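You operate a simulated robot arm through the tools that you are given. There is no shell and no other tool.

You run a simulated robot arm. Do the job below in one go: nothing can be reset, and whatever is moved stays where it is left.

Task
Clamp the block with the blue end in the flat vice, brush the spatter off, then loosen the vice.
Fine: the wire brush with the teal back goes back to its spot; the block stays on the vice's bed; leave the stop and the other blocks. Set down upright: wire brush with the teal back. What is to be rubbed or washed off counts as gone when no trace of it is left.

Only the result counts: the job must be done as asked and must still hold three seconds after the hand-in. Knocking over, shifting, dropping, spilling or breaking anything else fails it.

Robot
A 7-joint arm with a fingered hand, fixed in place. Base frame: the origin is on the floor under the middle of its stand, x ahead of it, y to its left, z up; the work surface is at about z = 868. Readings come in mm, degrees, newtons and seconds.
With the tool pointing down near the work surface it reaches from about 300 to 700 mm from the base axis. Its first joint turns from -69.0 to 172.0 degrees. Payload 3.4 kg.
The tool frame sits at the grasp point between the pads (the TCP): z along the fingers, y along the line on which they close. The tips reach 25 mm beyond it. The gripper opens to 88 mm; its body begins 29 mm behind the TCP. The gripper is a hand of 5 fingers: y runs from the thumb to the fingers, the wrist lies at [-13, -97, -162] in the tool frame, and closing takes about 1.5 s.
Orientation is told as [roll, pitch, yaw] about the base's x, y, z axes, in that order, counted from this pose: with the fingers straight down and the wrist toward the robot, the tool's x, y and z point along [0, 1, 0], [1, 0, 0] and [0, 0, -1] of the base frame.

Tools
- The arm moves only by the tool play_rows. Its argument "deltas" is a list of rows, each an object (a shift or turn left out is 0, a gripper value left out holds the last) with "linear": the shift along the base's x, y, z in units of 40 mm (1.0 is 40 mm), a list of three; "rotation": the turn, a rotation vector about the base's x, y, z in units of 4 degrees (1.0 is 4 degrees), a list of three. In form: [{"linear": [dx, dy, dz], "rotation": [wx, wy, wz]}, ...]. A call has 1 to 20 rows; each row shifts and turns the commanded pose from where the row before left it. "gripper" is the finger opening in mm, from 0 to 88, set as the call begins (left out, the last holds). A call with a number of a shift or a turn outside -1 to 1 is refused whole. A row lasts 0.2 s, in which the tool goes at most 50 mm and 8.6 degrees; a call with a longer step from one row to the next is refused whole, and so is a gripper value outside its range. Where a pose cannot be reached the arm comes as near as it can. A force on the tool above 40 N (or 10 N above the force at the start of the call, whichever is more), or a blocked arm, ends the call early, and 0.2 s more pass. Each finger travels about 153 mm/s and halts on what it meets, pressing with about 21 N; the grip force reading is that of the motor and also rises with nothing between the fingers. The clock runs only during rows and for 0.2 s after the last one: add rows that do not move to give the fingers time. It gives the time, the measured TCP pose, the force on the tool (base axes), the opening and the grip force at its end, in the units of the frame above (readings bear some noise), with the torque about the TCP (base axes, N m) and any sound that the robot's microphone picked up, and new pictures: "show" is both (left out), scene, wrist or none.
- Cameras (640 x 400 px; columns grow to the right, rows downward): "scene" is fixed at [219.7, 648.9, 1483.4]; the picture's right is [-0.92, -0.39, 0.00], its down [-0.12, 0.28, -0.95] and it looks along [0.37, -0.88, -0.30] (base axes); focal length 335 px, centre (320, 200). "wrist" rides on the gripper at [59, -79, -105] in the tool frame; the picture's right is [-0.73, 0.32, -0.61], its down [-0.62, -0.68, 0.38] and it looks along [-0.29, 0.66, 0.70] (tool axes); focal length 234 px, centre (320, 200). There is no depth. A picture from a camera that has moved, and an enlarged one, comes with that camera's place and axes in the base frame and with its lens.
- move_column(by): slides the trunk up (or, below 0, down) by that many mm; the arm rides with it, the base frame stays. It gives what a move gives, with no picture.
- set_fingers(index, middle, ring, little, thumb_bend, thumb_turn): sets how far each is bent, from 0 (flat) to 100 (curled in); at 30 the hand is open as for a grip, at 70 the pads meet at the TCP. One left out holds its place. A second passes; each finger stops where it meets its share of the squeeze, and holds until it gets a number again. A gripper value or a shape takes the hand back. It gives what a move gives, with no picture; readings hold the bend of each and the force on index, middle, ring, little, thumb and palm. thumb_turn goes from beside the hand (0) to across from the fingers (100), as for a grip.
- grasp_type(shape): the hand has 5 fingers and takes this shape, open, in about a second: jaw (thumb against the fingers, like two jaws); tri (thumb and two fingers); tip (a fingertip pinch); poke (one finger out to press); point (the index stretched); flat (the hand flat); cup (the hand cupped); fist (a fist). The gripper value then closes the fingers along that shape, each until it touches; the sizes above hold for jaw. It gives what a move gives, with no picture.
- close_up(camera, box): a new picture of the part [left, top, right, bottom] of that camera's present view, enlarged. It takes no simulated time.
- close_job(): hands the job in; it is judged then, once.

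Places have to be worked out from the pictures, the camera data and where the tool is seen. Open the gripper and draw the arm clear of the work before you hand the job in, unless the task says otherwise.

The tools are called after "Call:" by a JSON object that holds its "op" and its "data". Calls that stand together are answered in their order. play_rows: Moves the arm, as the interface text tells. Its arguments: {"type":"object","properties":{"deltas":{"type":"array"},"gripper":{"type":"number"},"show":{"type":"string","enum":["both","scene","wrist","none"]}},"required":["deltas"]} The other tools are called the same way: move_column (by) moves the trunk up or down; grasp_type (shape) gives the hand a shape; set_fingers (index, middle, ring, little, thumb_bend, thumb_turn) moves the fingers one by one; close_up (camera, box) takes an enlarged picture of a part of a camera's view; close_job () hands the job in.

At the start:

```text
t: 0.0
tool_pos: [455.0, -305.8, 1229.5]
tool_rot: [0.0, 0.1, 0.0]
contact_force: [-0.1, -0.2, 0.1]
wrist_torque: [-0.02, 0.01, 0.01]
grip_width: 87.7
grip_force: 0.2
shape: jaw
bend: [30.0, 30.0, 30.0, 30.0, 30.0, 98.0]
finger forces: [0.0, 0.0, 0.0, 0.1, 0.1, 0.1]
trunk travel left (down, up): [-700.0, 240.0]
```

scene: 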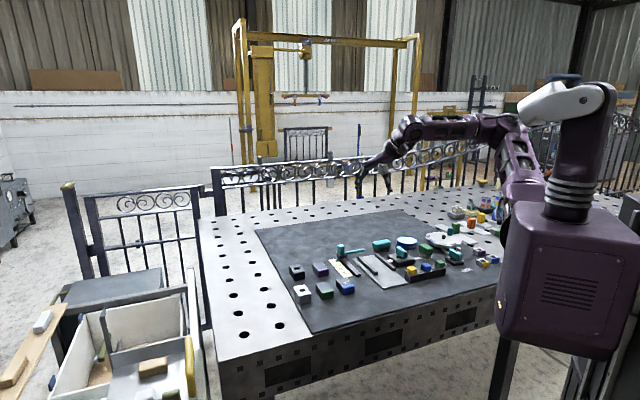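
wrist: 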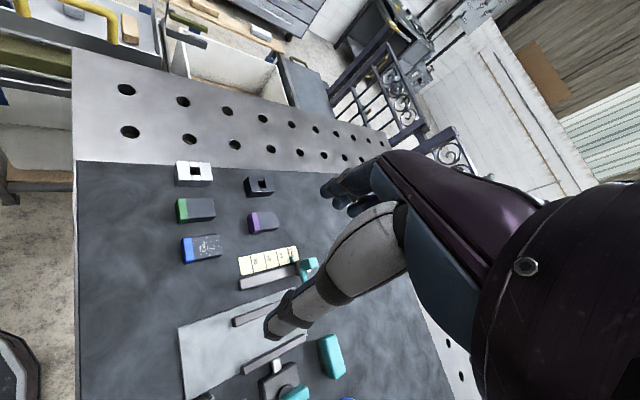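

I begin by enlarging the views to tell the items apart.

Call:
{"op": "close_up", "data": {"camera": "scene", "box": [280, 190, 520, 340]}}

Call:
{"op": "close_up", "data": {"camera": "wrist", "box": [80, 140, 400, 400]}}

```text
2.67 times, centred on (400, 265) of scene
camera zoom: at [219.7, 648.9, 1483.4], right [-0.92, -0.39, 0.0], down [-0.12, 0.28, -0.95], along [0.37, -0.88, -0.3], focal length 894 px, centre (107, 27)
```

zoom: 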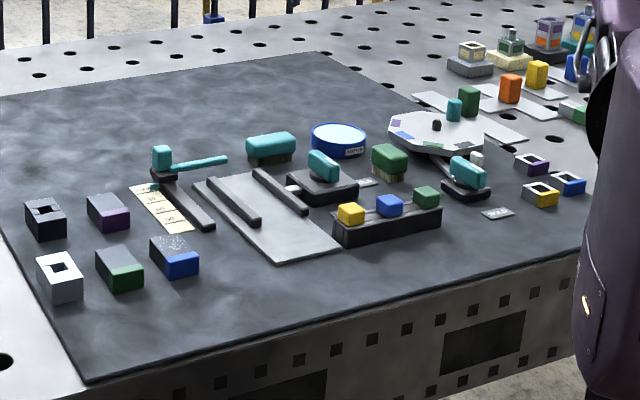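

```text
1.54 times, centred on (240, 270) of wrist
camera zoom: at [376.1, -247.0, 1334.9], right [0.32, -0.73, 0.61], down [-0.68, -0.62, -0.38], along [0.66, -0.29, -0.7], focal length 360 px, centre (443, 92)
```

zoom: 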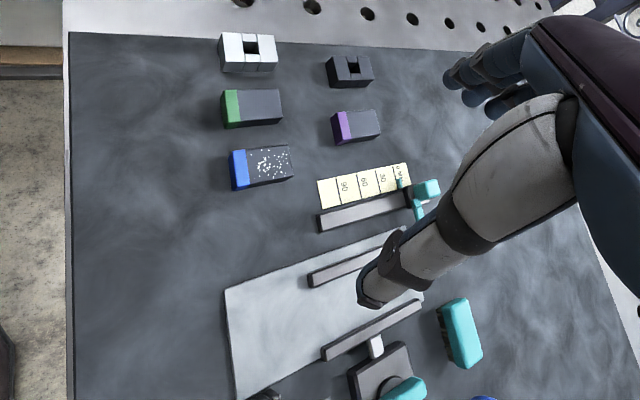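

The pieces are visible but small, so I enlarge smaller parts of the scene to see the vice's drive, the labels and the brushes.

Call:
{"op": "close_up", "data": {"camera": "scene", "box": [350, 220, 430, 290]}}

Call:
{"op": "close_up", "data": {"camera": "scene", "box": [420, 220, 510, 290]}}

Call:
{"op": "close_up", "data": {"camera": "scene", "box": [280, 235, 370, 305]}}

Call:
{"op": "close_up", "data": {"camera": "wrist", "box": [170, 280, 370, 400]}}

Call:
{"op": "close_up", "data": {"camera": "wrist", "box": [160, 150, 320, 290]}}

```text
5.71 times, centred on (390, 255) of scene
camera zoom: at [219.7, 648.9, 1483.4], right [-0.92, -0.39, 0.0], down [-0.12, 0.28, -0.95], along [0.37, -0.88, -0.3], focal length 1915 px, centre (-80, -114)
```

zoom: 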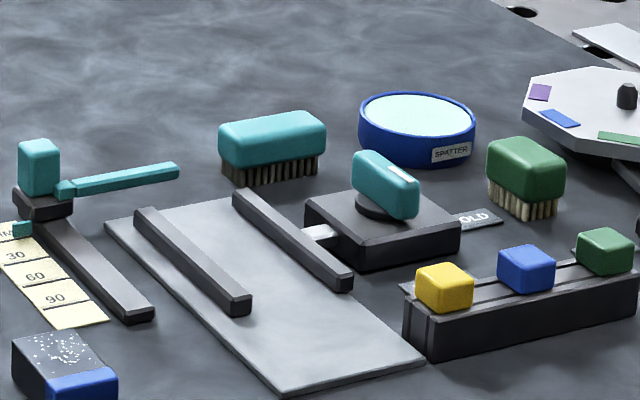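

```text
5.71 times, centred on (465, 255) of scene
camera zoom: at [219.7, 648.9, 1483.4], right [-0.92, -0.39, 0.0], down [-0.12, 0.28, -0.95], along [0.37, -0.88, -0.3], focal length 1915 px, centre (-509, -114)
```

zoom: 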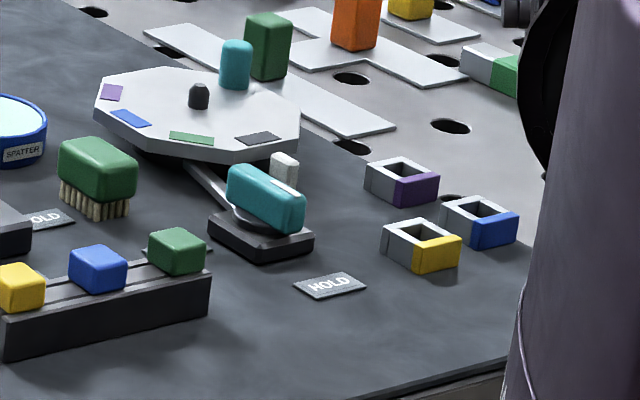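

```text
5.71 times, centred on (325, 270) of scene
camera zoom: at [219.7, 648.9, 1483.4], right [-0.92, -0.39, 0.0], down [-0.12, 0.28, -0.95], along [0.37, -0.88, -0.3], focal length 1915 px, centre (291, -200)
```

zoom: 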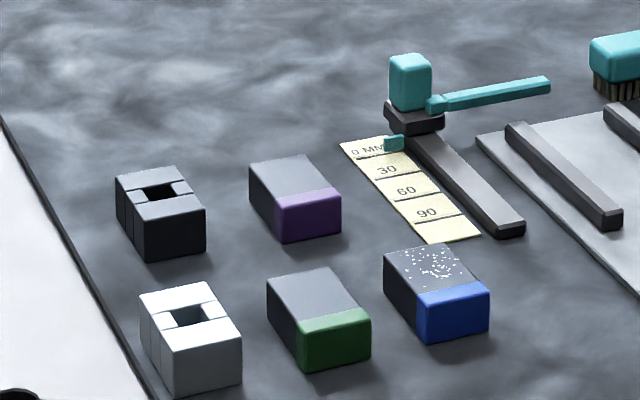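

```text
3.20 times, centred on (270, 340) of wrist
camera zoom: at [376.1, -247.0, 1334.9], right [0.32, -0.73, 0.61], down [-0.68, -0.62, -0.38], along [0.66, -0.29, -0.7], focal length 749 px, centre (480, -248)
```

zoom: 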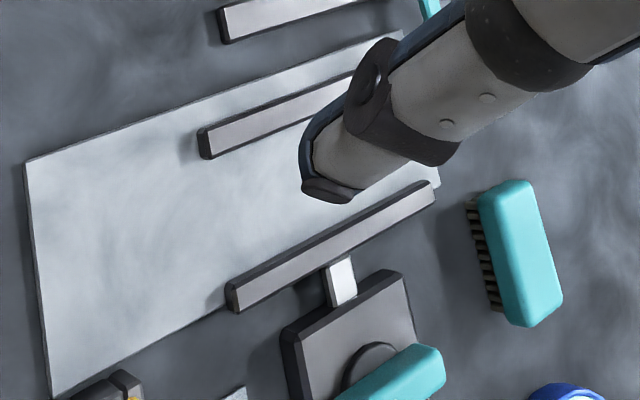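

```text
2.86 times, centred on (240, 220) of wrist
camera zoom: at [376.1, -247.0, 1334.9], right [0.32, -0.73, 0.61], down [-0.68, -0.62, -0.38], along [0.66, -0.29, -0.7], focal length 669 px, centre (549, 143)
```

zoom: 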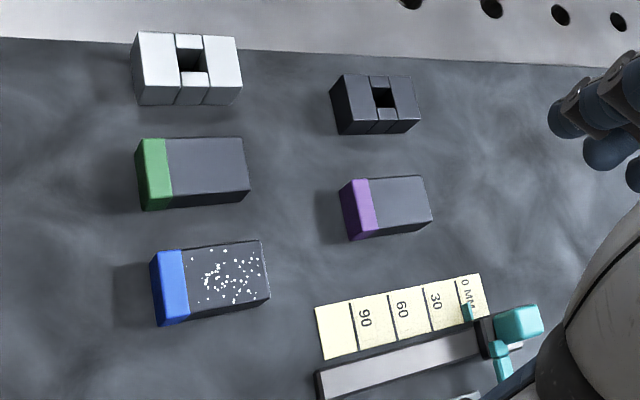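

All blocks, jaws and the vice seem turned about 45°, with the jaws pointing radially away from the base; the vice drive has a teal knob with a white pointer and a HOLD label. I turn the hand to yaw -45° and move it over the vice for a better look.

Call:
{"op": "play_rows", "data": {"deltas": [{"linear": [-0.183, -0.279, -0.27], "rotation": [0, 0, -0.9375]}, {"linear": [-0.183, -0.279, -0.27], "rotation": [0, 0, -0.9375]}, {"linear": [-0.183, -0.279, -0.27], "rotation": [0, 0, -0.9375]}, {"linear": [-0.183, -0.279, -0.27], "rotation": [0, 0, -0.9375]}, {"linear": [-0.183, -0.279, -0.27], "rotation": [0, 0, -0.9375]}, {"linear": [-0.183, -0.279, -0.27], "rotation": [0, 0, -0.9375]}, {"linear": [-0.183, -0.279, -0.27], "rotation": [0, 0, -0.9375]}, {"linear": [-0.183, -0.279, -0.27], "rotation": [0, 0, -0.9375]}, {"linear": [-0.183, -0.279, -0.27], "rotation": [0, 0, -0.9375]}, {"linear": [-0.183, -0.279, -0.27], "rotation": [0, 0, -0.9375]}, {"linear": [-0.183, -0.279, -0.27], "rotation": [0, 0, -0.9375]}, {"linear": [-0.183, -0.279, -0.27], "rotation": [0, 0, -0.9375]}, {}, {}]}}

```text
t: 3.0
tool_pos: [368.2, -439.6, 1099.4]
tool_rot: [0.0, -0.1, -45.0]
contact_force: [0.4, 0.3, -0.8]
wrist_torque: [0.02, 0.01, 0.0]
grip_width: 87.3
grip_force: 0.2
shape: jaw
bend: [30.0, 30.0, 30.0, 30.0, 30.0, 98.0]
finger forces: [0.0, 0.0, 0.0, 0.0, 0.1, 0.0]
trunk travel left (down, up): [-700.0, 240.0]
camera wrist: at [353.9, -343.2, 1205.0], right [-0.28, -0.74, 0.61], down [-0.92, 0.04, -0.38], along [0.26, -0.67, -0.7], focal length 234 px, centre (320, 200)
```

scene: 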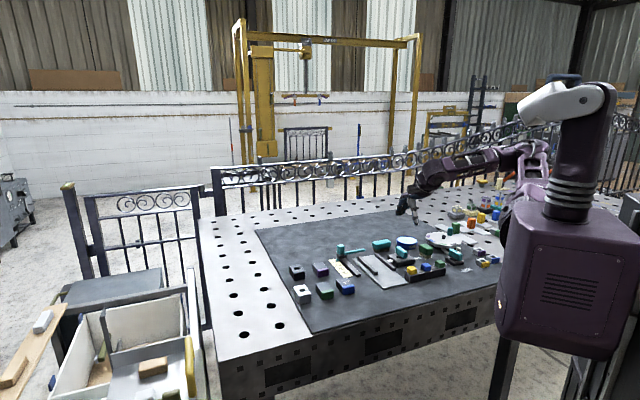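
wrist: 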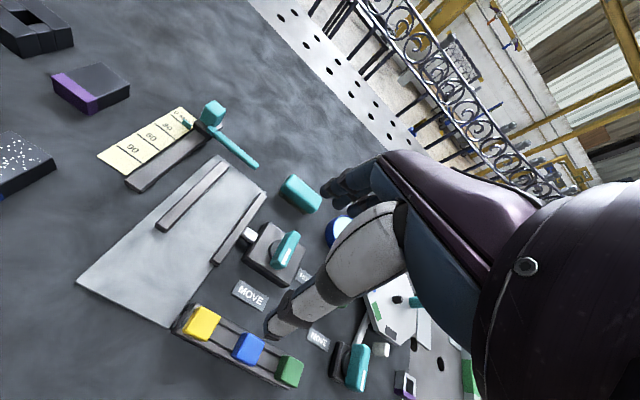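

The view shows the vice, its drive with a MOVE label and another label; I enlarge it.

Call:
{"op": "close_up", "data": {"camera": "wrist", "box": [150, 150, 350, 310]}}

Call:
{"op": "close_up", "data": {"camera": "wrist", "box": [230, 210, 330, 310]}}

Call:
{"op": "close_up", "data": {"camera": "wrist", "box": [290, 260, 440, 400]}}

Call:
{"op": "close_up", "data": {"camera": "wrist", "box": [0, 0, 260, 240]}}

```text
2.50 times, centred on (250, 230) of wrist
camera zoom: at [353.9, -343.2, 1205.0], right [-0.28, -0.74, 0.61], down [-0.92, 0.04, -0.38], along [0.26, -0.67, -0.7], focal length 585 px, centre (495, 125)
```

zoom: 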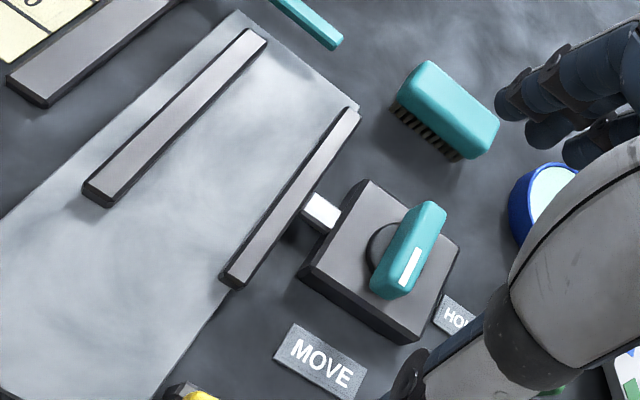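

```text
4.00 times, centred on (280, 260) of wrist
camera zoom: at [353.9, -343.2, 1205.0], right [-0.28, -0.74, 0.61], down [-0.92, 0.04, -0.38], along [0.26, -0.67, -0.7], focal length 937 px, centre (480, -40)
```

zoom: 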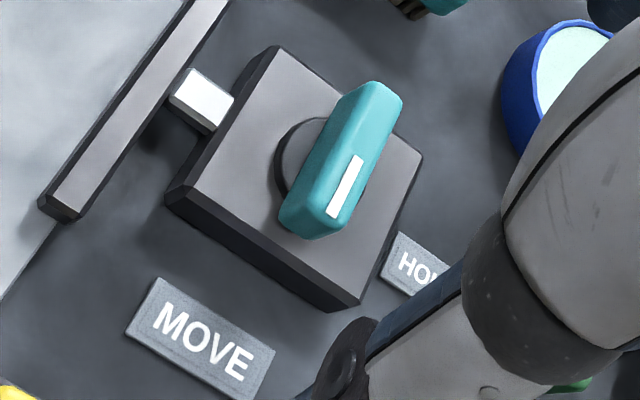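

```text
2.86 times, centred on (365, 330) of wrist
camera zoom: at [353.9, -343.2, 1205.0], right [-0.28, -0.74, 0.61], down [-0.92, 0.04, -0.38], along [0.26, -0.67, -0.7], focal length 669 px, centre (191, -171)
```

zoom: 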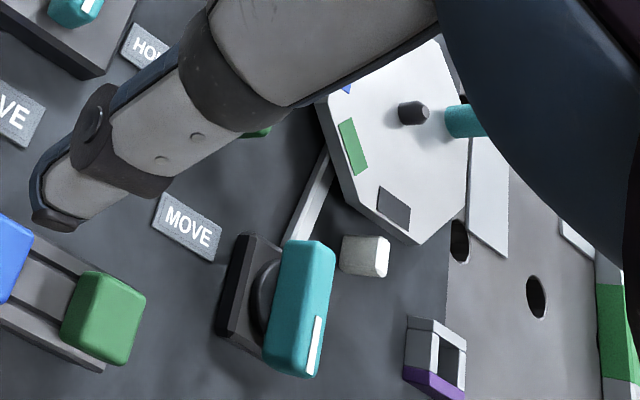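

```text
1.67 times, centred on (130, 120) of wrist
camera zoom: at [353.9, -343.2, 1205.0], right [-0.28, -0.74, 0.61], down [-0.92, 0.04, -0.38], along [0.26, -0.67, -0.7], focal length 390 px, centre (637, 333)
```

zoom: 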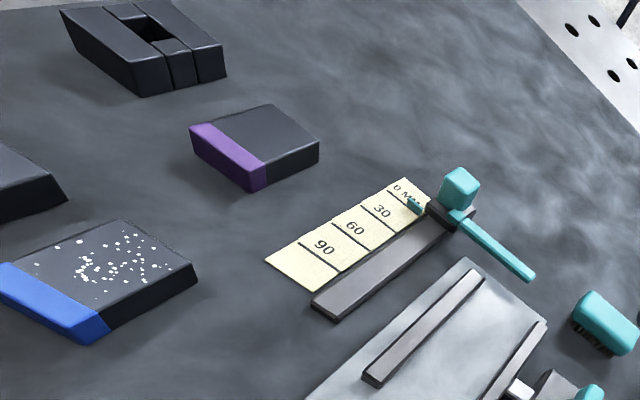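

The knob's white mark points to MOVE (toward the robot) and HOLD lies 90° counter-clockwise from it, on the side away from the jaws. Next I hover near the blue-ended block to measure it properly.

Call:
{"op": "play_rows", "data": {"deltas": [{"linear": [0.2125, 0.3825, -0.0725]}, {"linear": [0.2125, 0.3825, -0.0725]}, {"linear": [0.2125, 0.3825, -0.0725]}, {"linear": [0.2125, 0.3825, -0.0725]}, {"linear": [0.2125, 0.3825, -0.0725]}, {"linear": [0.2125, 0.3825, -0.0725]}, {"linear": [0.2125, 0.3825, -0.0725]}, {"linear": [0.2125, 0.3825, -0.0725]}, {"linear": [0.2125, 0.3825, -0.0725]}, {"linear": [0.2125, 0.3825, -0.0725]}, {}, {}]}}

Call:
{"op": "close_up", "data": {"camera": "wrist", "box": [120, 150, 320, 310]}}

```text
t: 5.6
tool_pos: [452.7, -285.8, 1072.1]
tool_rot: [0.0, 0.1, -45.1]
contact_force: [0.6, 1.0, 0.1]
wrist_torque: [0.02, 0.04, 0.02]
grip_width: 87.6
grip_force: 0.1
shape: jaw
bend: [30.0, 30.0, 30.0, 30.0, 30.0, 98.0]
finger forces: [0.1, 0.0, 0.1, 0.0, 0.1, 0.1]
trunk travel left (down, up): [-700.0, 240.0]
camera wrist: at [438.2, -188.9, 1176.1], right [-0.28, -0.74, 0.61], down [-0.92, 0.04, -0.38], along [0.26, -0.67, -0.7], focal length 234 px, centre (320, 200)
```

scene: 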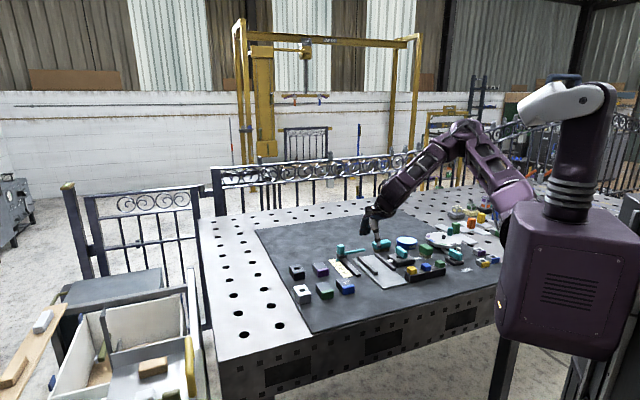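
wrist: 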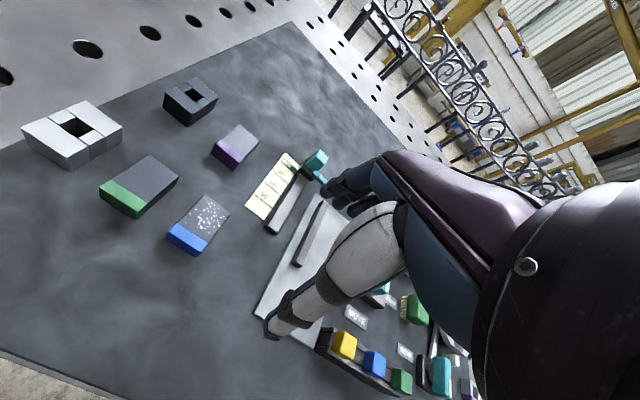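

```text
2.50 times, centred on (220, 230) of wrist
camera zoom: at [438.2, -188.9, 1176.1], right [-0.28, -0.74, 0.61], down [-0.92, 0.04, -0.38], along [0.26, -0.67, -0.7], focal length 585 px, centre (570, 125)
```

zoom: 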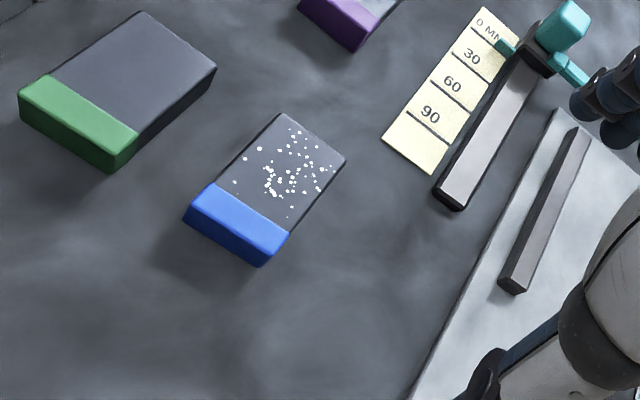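

I zoom further onto the block to read its corners.

Call:
{"op": "close_up", "data": {"camera": "wrist", "box": [155, 180, 245, 270]}}

Call:
{"op": "close_up", "data": {"camera": "scene", "box": [325, 265, 365, 305]}}

```text
4.44 times, centred on (200, 225) of wrist
camera zoom: at [438.2, -188.9, 1176.1], right [-0.28, -0.74, 0.61], down [-0.92, 0.04, -0.38], along [0.26, -0.67, -0.7], focal length 1041 px, centre (853, 89)
```

zoom: 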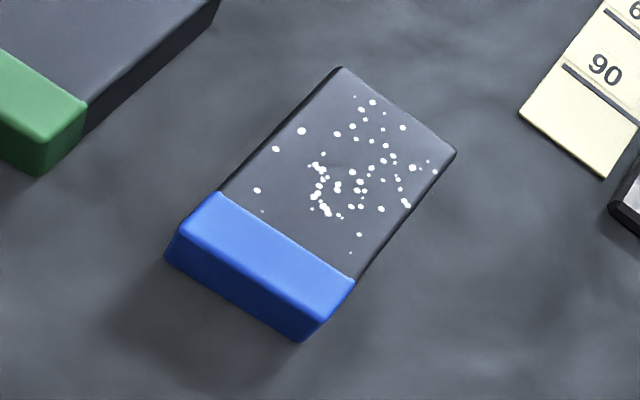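

```text
10.00 times, centred on (345, 285) of scene
camera zoom: at [219.7, 648.9, 1483.4], right [-0.92, -0.39, 0.0], down [-0.12, 0.28, -0.95], along [0.37, -0.88, -0.3], focal length 3351 px, centre (70, -650)
```

zoom: 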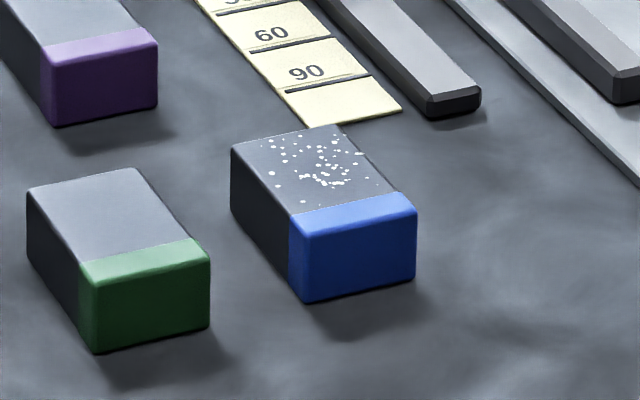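

The block measures about 60 × 40 × 25 mm, centred near (525, -270), at -45°. The jaw gap is only about 60 mm, so I try the three-finger shape to hold the block by its ends, and look at the hand.

Call:
{"op": "grasp_type", "data": {"shape": "tri"}}

Call:
{"op": "close_up", "data": {"camera": "scene", "box": [350, 190, 410, 250]}}

Call:
{"op": "close_up", "data": {"camera": "wrist", "box": [240, 100, 560, 400]}}

```text
t: 6.5
tool_pos: [451.0, -287.1, 1069.6]
tool_rot: [0.0, 0.0, -45.1]
contact_force: [0.0, 0.5, 0.5]
wrist_torque: [-0.03, 0.0, 0.0]
grip_width: 87.8
grip_force: 0.1
shape: tri
bend: [30.0, 30.0, 99.0, 99.0, 30.0, 98.0]
finger forces: [0.0, 0.1, 0.1, 0.1, 0.0, 0.0]
trunk travel left (down, up): [-700.0, 240.0]
```

```text
6.67 times, centred on (380, 220) of scene
camera zoom: at [219.7, 648.9, 1483.4], right [-0.92, -0.39, 0.0], down [-0.12, 0.28, -0.95], along [0.37, -0.88, -0.3], focal length 2234 px, centre (-80, 67)
```

zoom: 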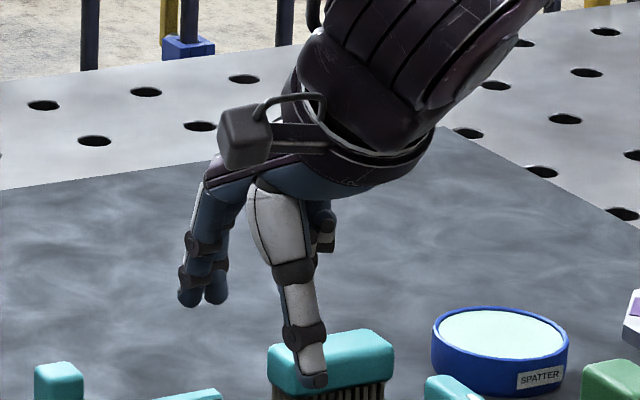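

```text
1.33 times, centred on (400, 250) of wrist
camera zoom: at [438.0, -189.2, 1176.2], right [-0.28, -0.74, 0.61], down [-0.92, 0.04, -0.38], along [0.26, -0.67, -0.7], focal length 312 px, centre (213, 133)
```

zoom: 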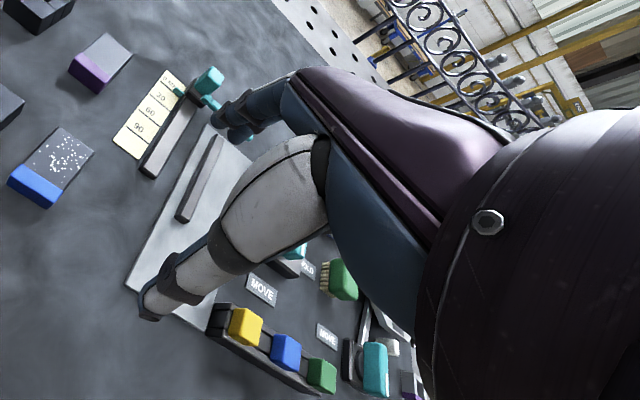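

Index and middle oppose the thumb with the other two curled away, which fits. I move above the block and stop at z ≈ 960 to check alignment.

Call:
{"op": "play_rows", "data": {"deltas": [{"linear": [0.228, 0.055, -0.34]}, {"linear": [0.228, 0.055, -0.34]}, {"linear": [0.228, 0.055, -0.34]}, {"linear": [0.228, 0.055, -0.34]}, {"linear": [0.228, 0.055, -0.34]}, {"linear": [0.228, 0.055, -0.34]}, {"linear": [0.228, 0.055, -0.34]}, {"linear": [0.228, 0.055, -0.34]}, {}, {}], "gripper": 88}}

Call:
{"op": "close_up", "data": {"camera": "scene", "box": [310, 220, 400, 310]}}

Call:
{"op": "close_up", "data": {"camera": "wrist", "box": [200, 130, 420, 350]}}

```text
t: 8.7
tool_pos: [525.5, -268.8, 962.0]
tool_rot: [-0.1, -0.1, -44.9]
contact_force: [0.7, 0.8, -0.5]
wrist_torque: [0.0, 0.01, -0.04]
grip_width: 87.6
grip_force: 0.1
shape: tri
bend: [30.0, 30.0, 99.0, 99.0, 30.0, 98.0]
finger forces: [0.0, 0.1, 0.2, 0.0, 0.0, 0.0]
trunk travel left (down, up): [-700.0, 240.0]
camera wrist: at [511.6, -172.0, 1066.9], right [-0.28, -0.74, 0.61], down [-0.92, 0.04, -0.38], along [0.26, -0.67, -0.7], focal length 234 px, centre (320, 200)
```

scene: 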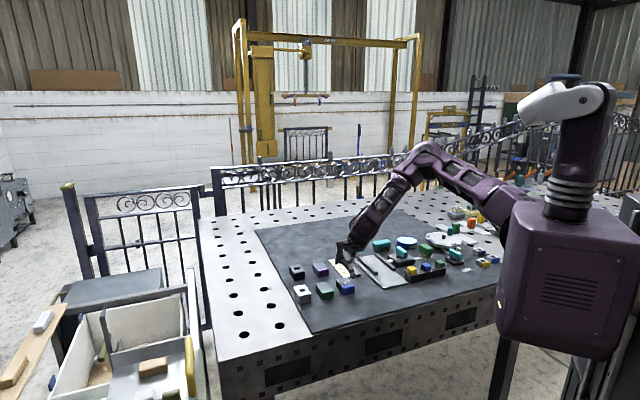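
wrist: 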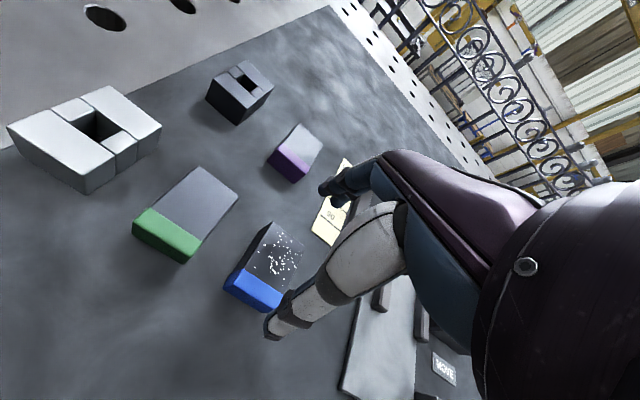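

```text
4.44 times, centred on (355, 265) of scene
camera zoom: at [219.7, 648.9, 1483.4], right [-0.92, -0.39, 0.0], down [-0.12, 0.28, -0.95], along [0.37, -0.88, -0.3], focal length 1489 px, centre (164, -89)
```

zoom: 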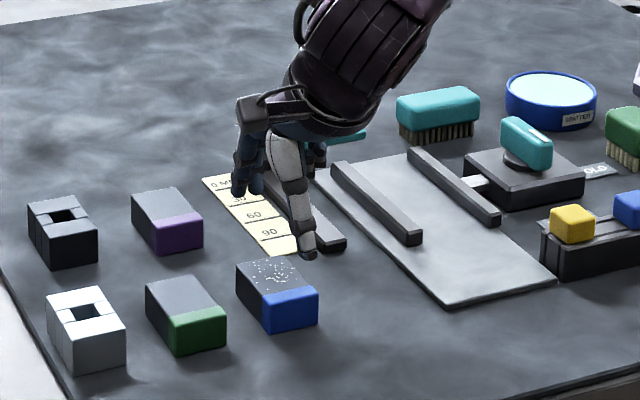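

```text
1.82 times, centred on (310, 240) of wrist
camera zoom: at [511.6, -172.0, 1066.9], right [-0.28, -0.74, 0.61], down [-0.92, 0.04, -0.38], along [0.26, -0.67, -0.7], focal length 426 px, centre (338, 127)
```

zoom: 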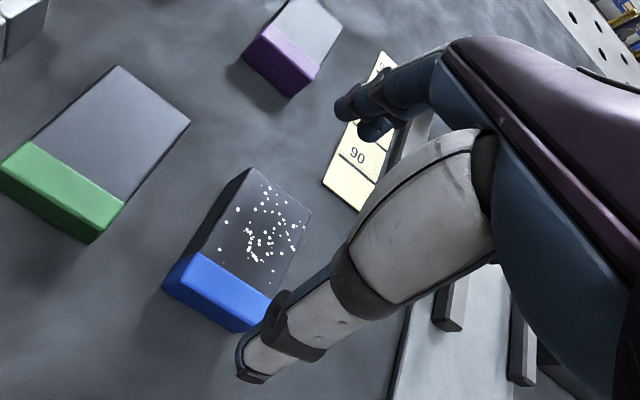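

Fingers and thumb straddle the block's long axis with room on both ends. I lower to z ≈ 898.

Call:
{"op": "play_rows", "data": {"deltas": [{"linear": [0, 0, -0.267]}, {"linear": [0, 0, -0.267]}, {"linear": [0, 0, -0.267]}, {"linear": [0, 0, -0.267]}, {"linear": [0, 0, -0.267]}, {"linear": [0, 0, -0.267]}, {}, {}]}}

Call:
{"op": "close_up", "data": {"camera": "scene", "box": [315, 240, 385, 310]}}

Call:
{"op": "close_up", "data": {"camera": "wrist", "box": [200, 130, 420, 350]}}

```text
t: 10.5
tool_pos: [513.1, -278.5, 918.4]
tool_rot: [-0.1, 0.0, -44.9]
contact_force: [-0.1, -0.2, 0.3]
wrist_torque: [0.0, 0.02, -0.02]
grip_width: 87.5
grip_force: 0.1
shape: tri
bend: [30.0, 30.0, 99.0, 99.0, 30.0, 98.0]
finger forces: [0.0, 0.0, 0.0, 0.0, 0.0, 0.0]
out of reach, approached as far as the arm can: row 4, 5, 6
trunk travel left (down, up): [-700.0, 240.0]
camera wrist: at [499.2, -182.6, 1024.8], right [-0.28, -0.74, 0.61], down [-0.92, 0.04, -0.38], along [0.26, -0.67, -0.7], focal length 234 px, centre (320, 200)
```

scene: 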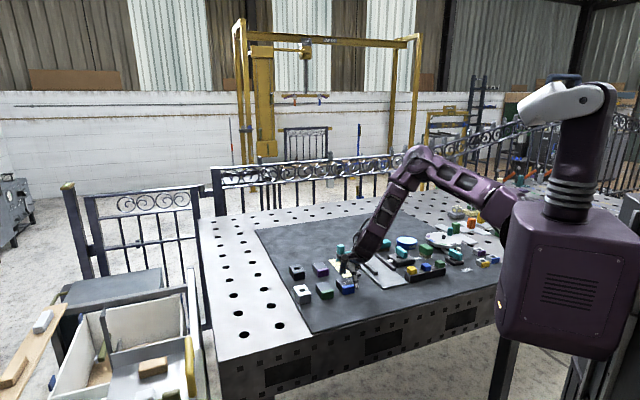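
wrist: 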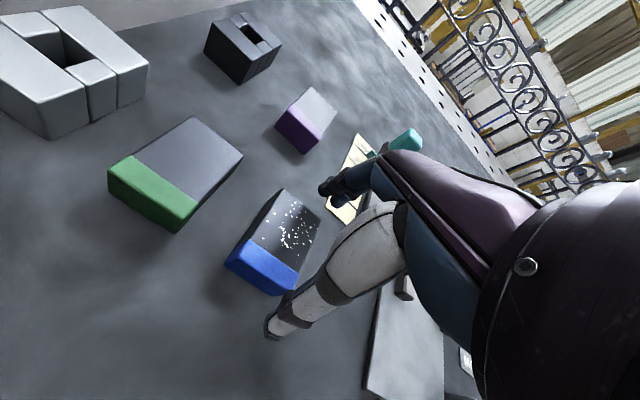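

```text
5.71 times, centred on (350, 275) of scene
camera zoom: at [219.7, 648.9, 1483.4], right [-0.92, -0.39, 0.0], down [-0.12, 0.28, -0.95], along [0.37, -0.88, -0.3], focal length 1915 px, centre (149, -229)
```

zoom: 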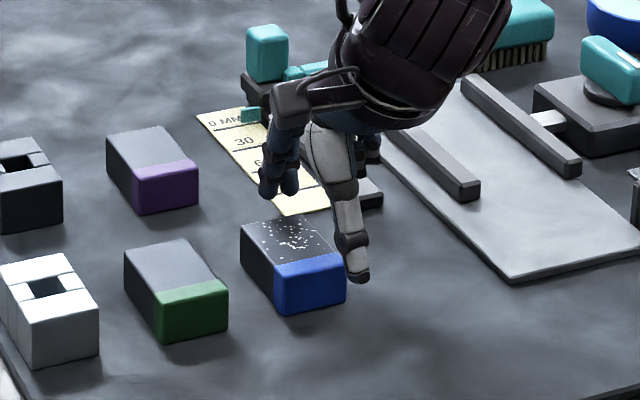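

```text
1.82 times, centred on (310, 240) of wrist
camera zoom: at [499.2, -182.6, 1024.8], right [-0.28, -0.74, 0.61], down [-0.92, 0.04, -0.38], along [0.26, -0.67, -0.7], focal length 426 px, centre (338, 127)
```

zoom: 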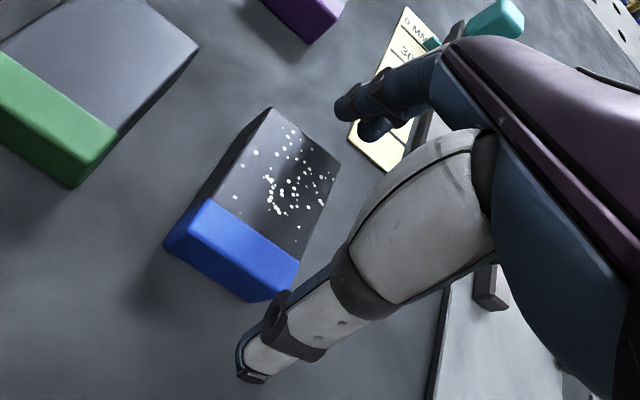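

The arm ran out of reach at this height, so I need the trunk lower. I raise the hand well clear first, then lower the trunk.

Call:
{"op": "play_rows", "data": {"deltas": [{"linear": [0, 0, 0.5]}, {"linear": [0, 0, 0.5]}, {"linear": [0, 0, 0.5]}, {"linear": [0, 0, 0.5]}, {"linear": [0, 0, 0.5]}, {"linear": [0, 0, 0.5]}, {"linear": [0, 0, 0.5]}, {"linear": [0, 0, 0.5]}, {"linear": [0, 0, 0.5]}, {"linear": [0, 0, 0.5]}, {}, {}], "show": "scene"}}

Call:
{"op": "close_up", "data": {"camera": "scene", "box": [300, 60, 640, 400]}}

```text
t: 13.1
tool_pos: [511.9, -279.4, 1120.1]
tool_rot: [-0.1, -0.1, -44.9]
contact_force: [0.1, 0.8, 0.3]
wrist_torque: [0.01, 0.02, 0.01]
grip_width: 87.9
grip_force: 0.1
shape: tri
bend: [30.0, 30.0, 99.0, 99.0, 30.0, 98.0]
finger forces: [0.1, 0.1, 0.0, 0.1, 0.0, 0.1]
trunk travel left (down, up): [-700.0, 240.0]
```

scene: 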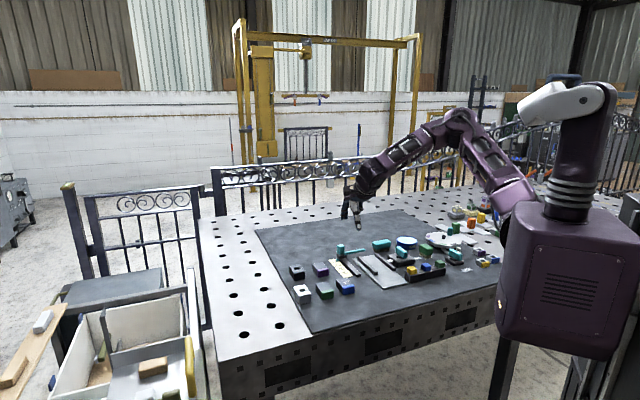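

```text
1.18 times, centred on (470, 230) of scene
camera zoom: at [219.7, 648.9, 1483.4], right [-0.92, -0.39, 0.0], down [-0.12, 0.28, -0.95], along [0.37, -0.88, -0.3], focal length 394 px, centre (144, 165)
```

zoom: 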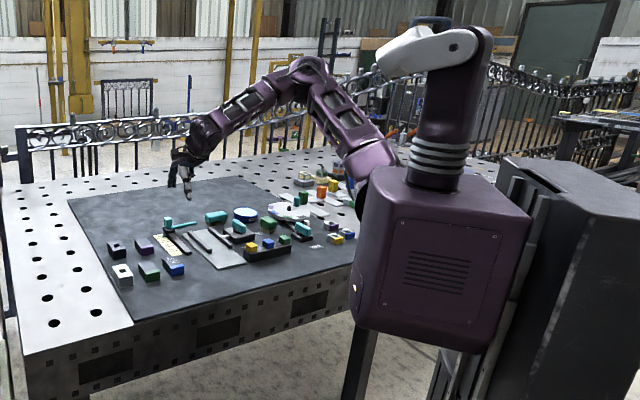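

The trunk hangs well clear of the table's edge, and the hand is at z ≈ 1120. I lower the trunk by 150 mm.

Call:
{"op": "move_column", "data": {"by": -150}}

Call:
{"op": "close_up", "data": {"camera": "scene", "box": [300, 60, 640, 400]}}

```text
t: 14.8
tool_pos: [512.4, -278.7, 968.9]
tool_rot: [-0.1, 0.0, -44.8]
contact_force: [0.3, -0.6, 0.0]
wrist_torque: [0.02, -0.02, 0.0]
grip_width: 88.0
grip_force: 0.1
shape: tri
bend: [30.0, 30.0, 99.0, 99.0, 30.0, 98.0]
finger forces: [0.0, 0.0, 0.1, 0.0, 0.0, 0.0]
trunk travel left (down, up): [-550.0, 390.0]
```

```text
1.18 times, centred on (470, 230) of scene
camera zoom: at [219.7, 648.9, 1483.4], right [-0.92, -0.39, 0.0], down [-0.12, 0.28, -0.95], along [0.37, -0.88, -0.3], focal length 394 px, centre (144, 165)
```

zoom: 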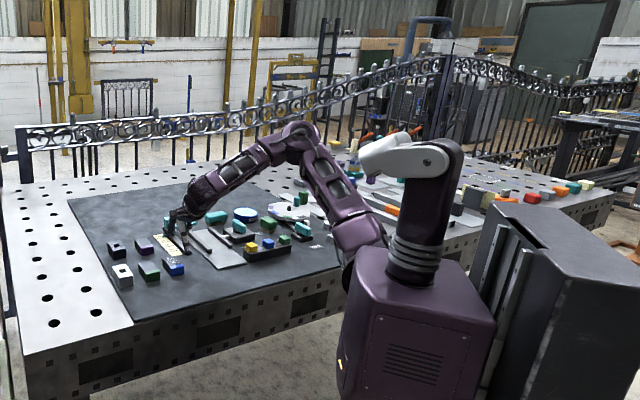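

Trunk lowering worked and nothing touched. I re-centre over the block at z ≈ 930.

Call:
{"op": "play_rows", "data": {"deltas": [{"linear": [0.079, 0.0575, -0.24]}, {"linear": [0.079, 0.0575, -0.24]}, {"linear": [0.079, 0.0575, -0.24]}, {"linear": [0.079, 0.0575, -0.24]}, {}, {}]}}

Call:
{"op": "close_up", "data": {"camera": "scene", "box": [315, 240, 385, 310]}}

Call:
{"op": "close_up", "data": {"camera": "wrist", "box": [200, 130, 420, 350]}}

```text
t: 16.2
tool_pos: [525.2, -270.0, 930.4]
tool_rot: [0.0, 0.0, -45.0]
contact_force: [0.1, 0.9, -0.3]
wrist_torque: [0.03, -0.02, 0.01]
grip_width: 87.8
grip_force: 0.0
shape: tri
bend: [30.0, 30.0, 99.0, 99.0, 30.0, 98.0]
finger forces: [0.1, 0.0, 0.0, 0.1, 0.1, 0.0]
trunk travel left (down, up): [-550.0, 390.0]
camera wrist: at [512.1, -173.2, 1036.3], right [-0.28, -0.74, 0.61], down [-0.92, 0.04, -0.38], along [0.26, -0.67, -0.7], focal length 234 px, centre (320, 200)
```

scene: 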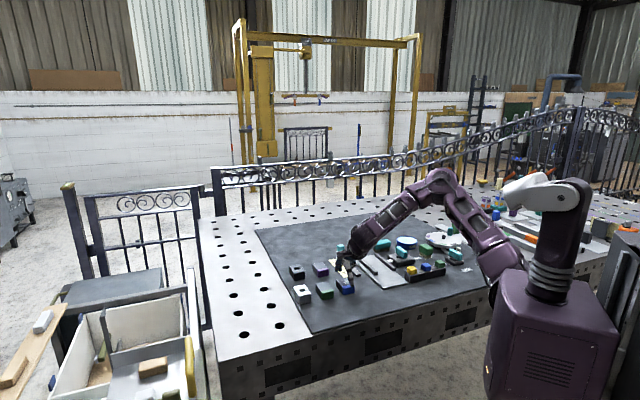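
wrist: 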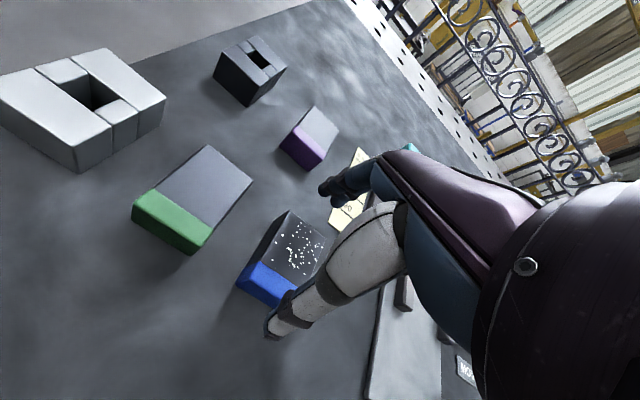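

```text
5.71 times, centred on (350, 275) of scene
camera zoom: at [219.7, 648.9, 1483.4], right [-0.92, -0.39, 0.0], down [-0.12, 0.28, -0.95], along [0.37, -0.88, -0.3], focal length 1915 px, centre (149, -229)
```

zoom: 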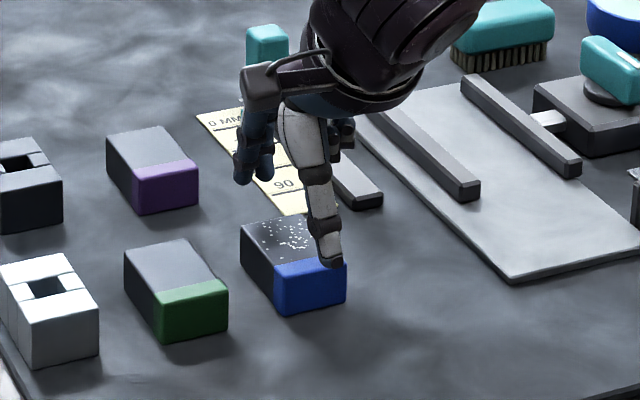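

```text
1.82 times, centred on (310, 240) of wrist
camera zoom: at [512.1, -173.2, 1036.3], right [-0.28, -0.74, 0.61], down [-0.92, 0.04, -0.38], along [0.26, -0.67, -0.7], focal length 426 px, centre (338, 127)
```

zoom: 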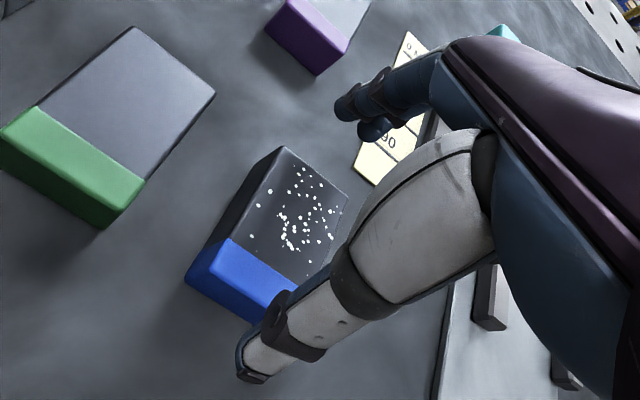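

Tips are centred symmetrically about the block ends. I lower to z ≈ 899, then close.

Call:
{"op": "play_rows", "data": {"deltas": [{"linear": [0, 0, -0.2]}, {"linear": [0, 0, -0.2]}, {"linear": [0, 0, -0.2]}, {"linear": [0, 0, -0.185]}, {}, {}]}}

Call:
{"op": "close_up", "data": {"camera": "scene", "box": [315, 240, 385, 310]}}

Call:
{"op": "close_up", "data": {"camera": "wrist", "box": [200, 130, 420, 350]}}

```text
t: 17.6
tool_pos: [526.2, -270.2, 899.1]
tool_rot: [0.0, 0.0, -44.9]
contact_force: [-0.7, -0.1, 0.3]
wrist_torque: [-0.03, 0.0, -0.03]
grip_width: 87.8
grip_force: 0.0
shape: tri
bend: [30.0, 30.0, 99.0, 99.0, 30.0, 98.0]
finger forces: [0.0, 0.1, 0.0, 0.1, 0.0, 0.1]
trunk travel left (down, up): [-550.0, 390.0]
camera wrist: at [512.2, -172.9, 1005.2], right [-0.28, -0.74, 0.61], down [-0.92, 0.04, -0.38], along [0.26, -0.67, -0.7], focal length 234 px, centre (320, 200)
```

scene: 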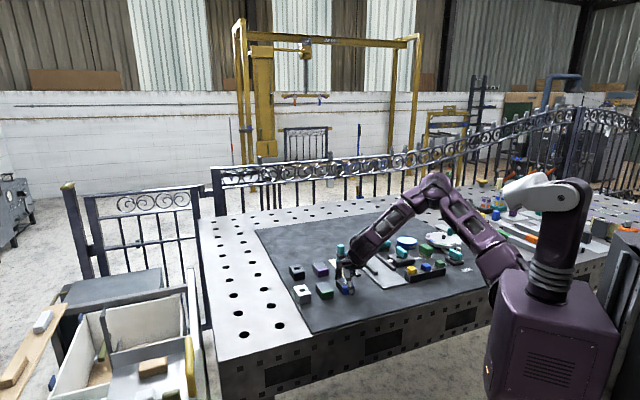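
wrist: 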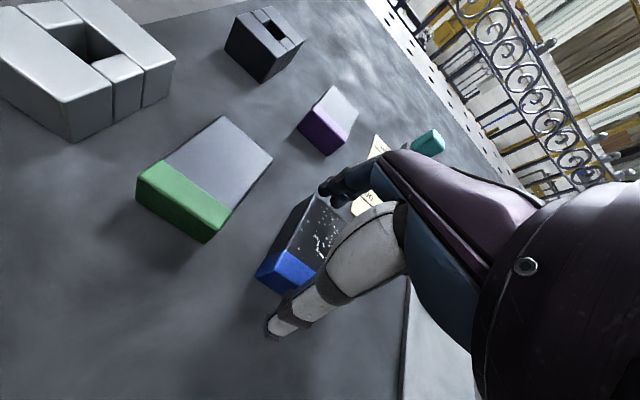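

```text
5.71 times, centred on (350, 275) of scene
camera zoom: at [219.7, 648.9, 1483.4], right [-0.92, -0.39, 0.0], down [-0.12, 0.28, -0.95], along [0.37, -0.88, -0.3], focal length 1915 px, centre (149, -229)
```

zoom: 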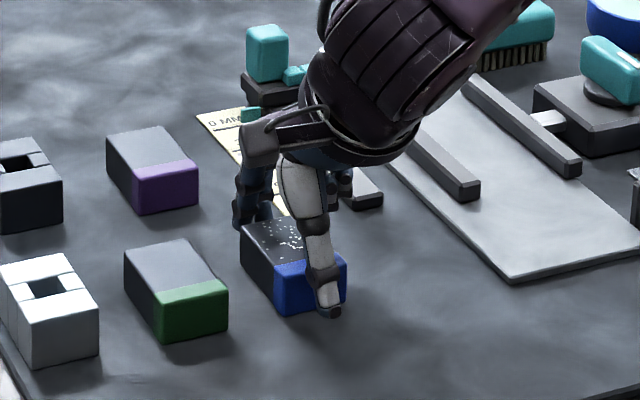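

```text
1.82 times, centred on (310, 240) of wrist
camera zoom: at [512.2, -172.9, 1005.2], right [-0.28, -0.74, 0.61], down [-0.92, 0.04, -0.38], along [0.26, -0.67, -0.7], focal length 426 px, centre (338, 127)
```

zoom: 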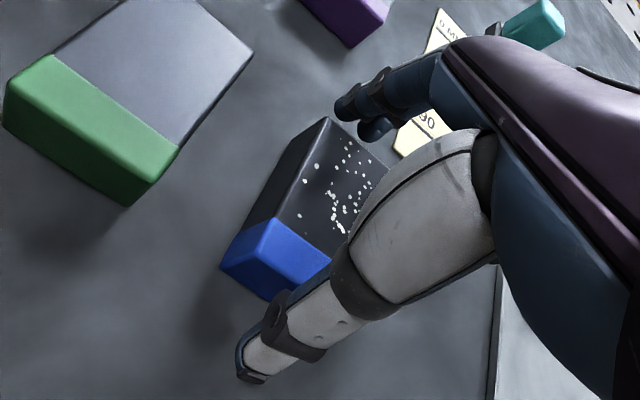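

The fingers straddle the block ends; I close on it.

Call:
{"op": "play_rows", "data": {"deltas": [{}, {}, {}, {}, {}, {}, {}, {}], "gripper": 50}}

Call:
{"op": "close_up", "data": {"camera": "scene", "box": [315, 240, 385, 310]}}

Call:
{"op": "close_up", "data": {"camera": "wrist", "box": [200, 130, 420, 350]}}

```text
t: 19.4
tool_pos: [526.5, -269.7, 899.6]
tool_rot: [-0.1, 0.0, -44.9]
contact_force: [-0.9, 1.6, -0.1]
wrist_torque: [0.0, 0.01, 0.0]
grip_width: 54.0
grip_force: 21.0
shape: tri
bend: [74.0, 41.0, 100.0, 100.0, 62.0, 100.0]
finger forces: [9.3, 9.3, 0.1, 0.1, 19.4, 0.0]
trunk travel left (down, up): [-550.0, 390.0]
camera wrist: at [512.2, -172.9, 1005.2], right [-0.28, -0.74, 0.61], down [-0.92, 0.04, -0.38], along [0.26, -0.67, -0.7], focal length 234 px, centre (320, 200)
```

scene: 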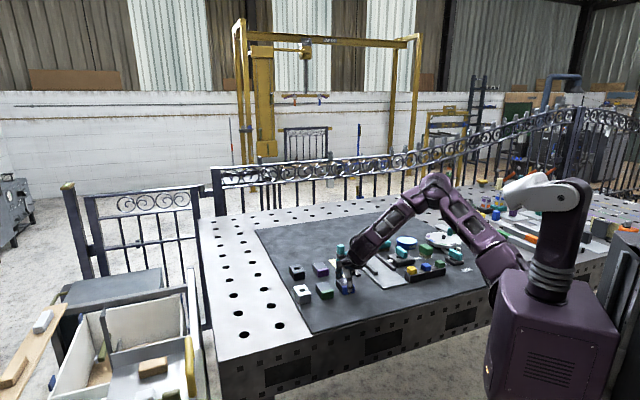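
wrist: 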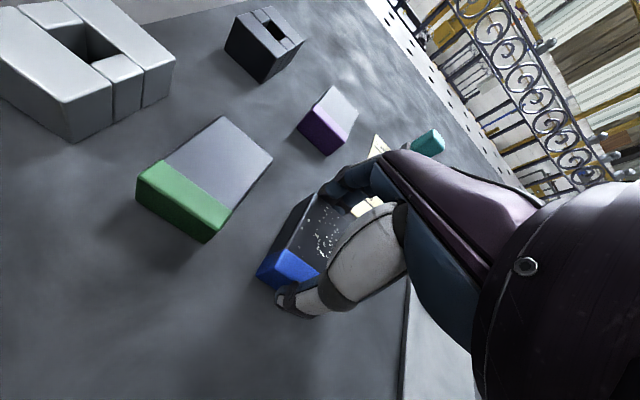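

```text
5.71 times, centred on (350, 275) of scene
camera zoom: at [219.7, 648.9, 1483.4], right [-0.92, -0.39, 0.0], down [-0.12, 0.28, -0.95], along [0.37, -0.88, -0.3], focal length 1915 px, centre (149, -229)
```

zoom: 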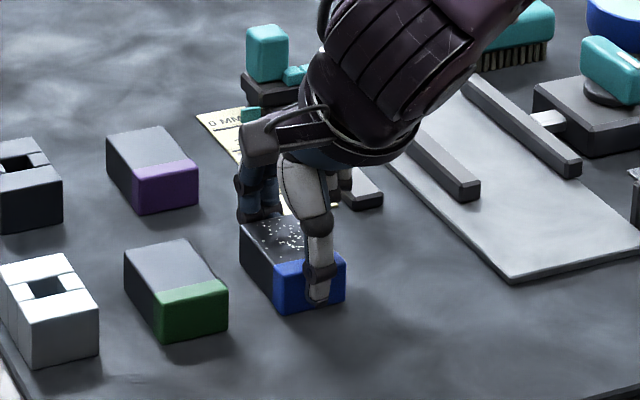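

```text
1.82 times, centred on (310, 240) of wrist
camera zoom: at [512.2, -172.9, 1005.2], right [-0.28, -0.74, 0.61], down [-0.92, 0.04, -0.38], along [0.26, -0.67, -0.7], focal length 426 px, centre (338, 127)
```

zoom: 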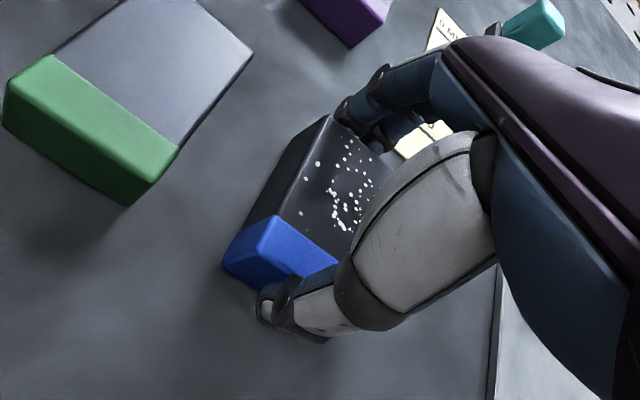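

The index bent much further (74) than the middle (41), so it may not be sitting on the end face; I look closer.

Call:
{"op": "close_up", "data": {"camera": "wrist", "box": [250, 160, 390, 320]}}

Call:
{"op": "close_up", "data": {"camera": "scene", "box": [330, 255, 370, 295]}}

```text
2.50 times, centred on (320, 240) of wrist
camera zoom: at [512.2, -172.9, 1005.2], right [-0.28, -0.74, 0.61], down [-0.92, 0.04, -0.38], along [0.26, -0.67, -0.7], focal length 585 px, centre (320, 100)
```

zoom: 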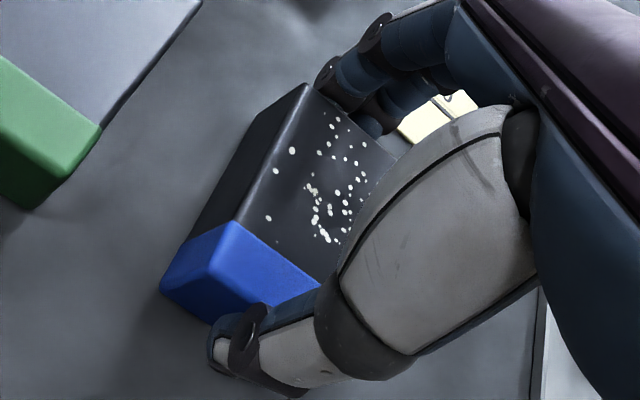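

```text
10.00 times, centred on (350, 275) of scene
camera zoom: at [219.7, 648.9, 1483.4], right [-0.92, -0.39, 0.0], down [-0.12, 0.28, -0.95], along [0.37, -0.88, -0.3], focal length 3351 px, centre (20, -550)
```

zoom: 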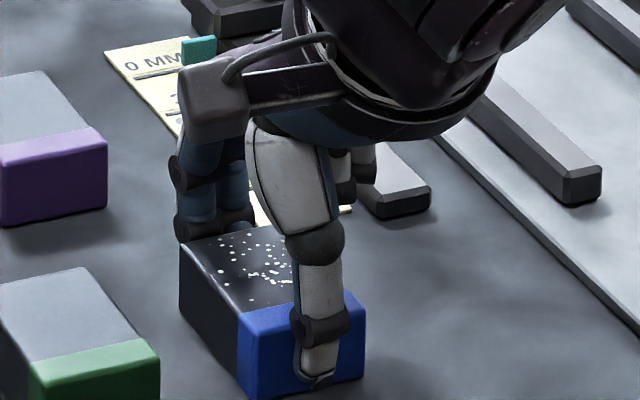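

Both fingertips appear behind the far end with 9 N each and thumb 19 N. I lift 15 mm gently and check that the block comes level.

Call:
{"op": "play_rows", "data": {"deltas": [{"linear": [0, 0, 0.075]}, {"linear": [0, 0, 0.1]}, {"linear": [0, 0, 0.1]}, {"linear": [0, 0, 0.1]}, {}, {}]}}

Call:
{"op": "close_up", "data": {"camera": "scene", "box": [330, 255, 370, 295]}}

Call:
{"op": "close_up", "data": {"camera": "wrist", "box": [250, 160, 390, 320]}}

```text
t: 20.9
tool_pos: [525.7, -269.9, 914.2]
tool_rot: [0.1, 0.1, -45.0]
contact_force: [-0.4, -0.5, -5.2]
wrist_torque: [0.02, -0.02, 0.0]
grip_width: 54.0
grip_force: 20.8
shape: tri
bend: [74.0, 41.0, 100.0, 100.0, 62.0, 100.0]
finger forces: [9.8, 9.6, 0.1, 0.0, 19.6, 0.0]
trunk travel left (down, up): [-550.0, 390.0]
camera wrist: at [512.4, -172.8, 1020.1], right [-0.28, -0.74, 0.61], down [-0.92, 0.04, -0.38], along [0.26, -0.67, -0.7], focal length 234 px, centre (320, 200)
```

scene: 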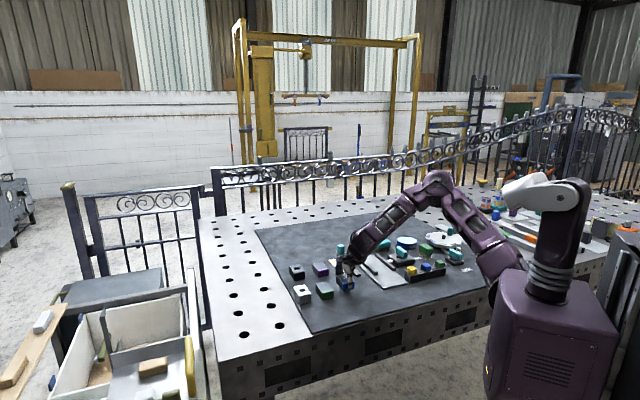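
wrist: 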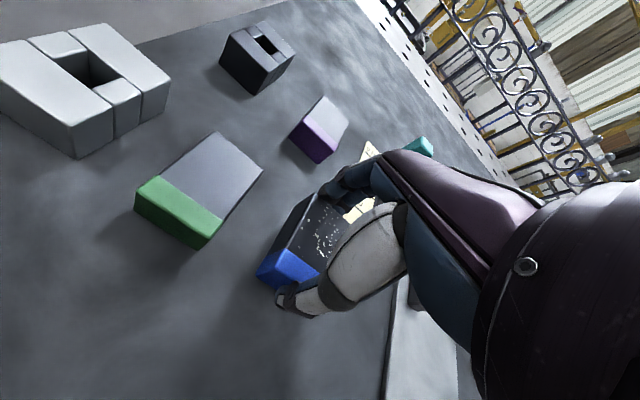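

```text
10.00 times, centred on (350, 275) of scene
camera zoom: at [219.7, 648.9, 1483.4], right [-0.92, -0.39, 0.0], down [-0.12, 0.28, -0.95], along [0.37, -0.88, -0.3], focal length 3351 px, centre (20, -550)
```

zoom: 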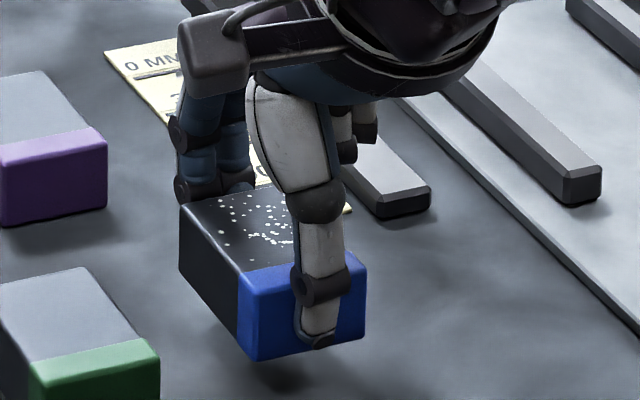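

```text
2.50 times, centred on (320, 240) of wrist
camera zoom: at [512.4, -172.8, 1020.1], right [-0.28, -0.74, 0.61], down [-0.92, 0.04, -0.38], along [0.26, -0.67, -0.7], focal length 585 px, centre (320, 100)
```

zoom: 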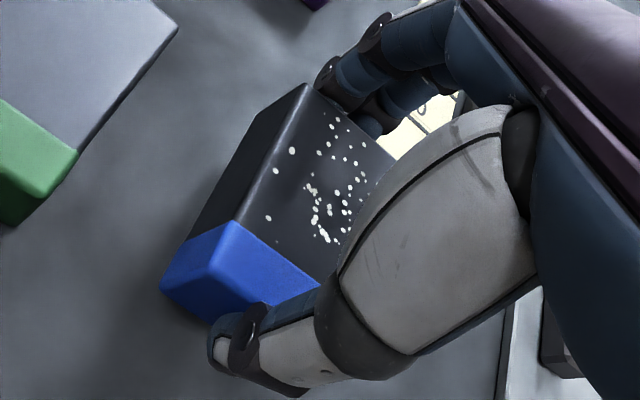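

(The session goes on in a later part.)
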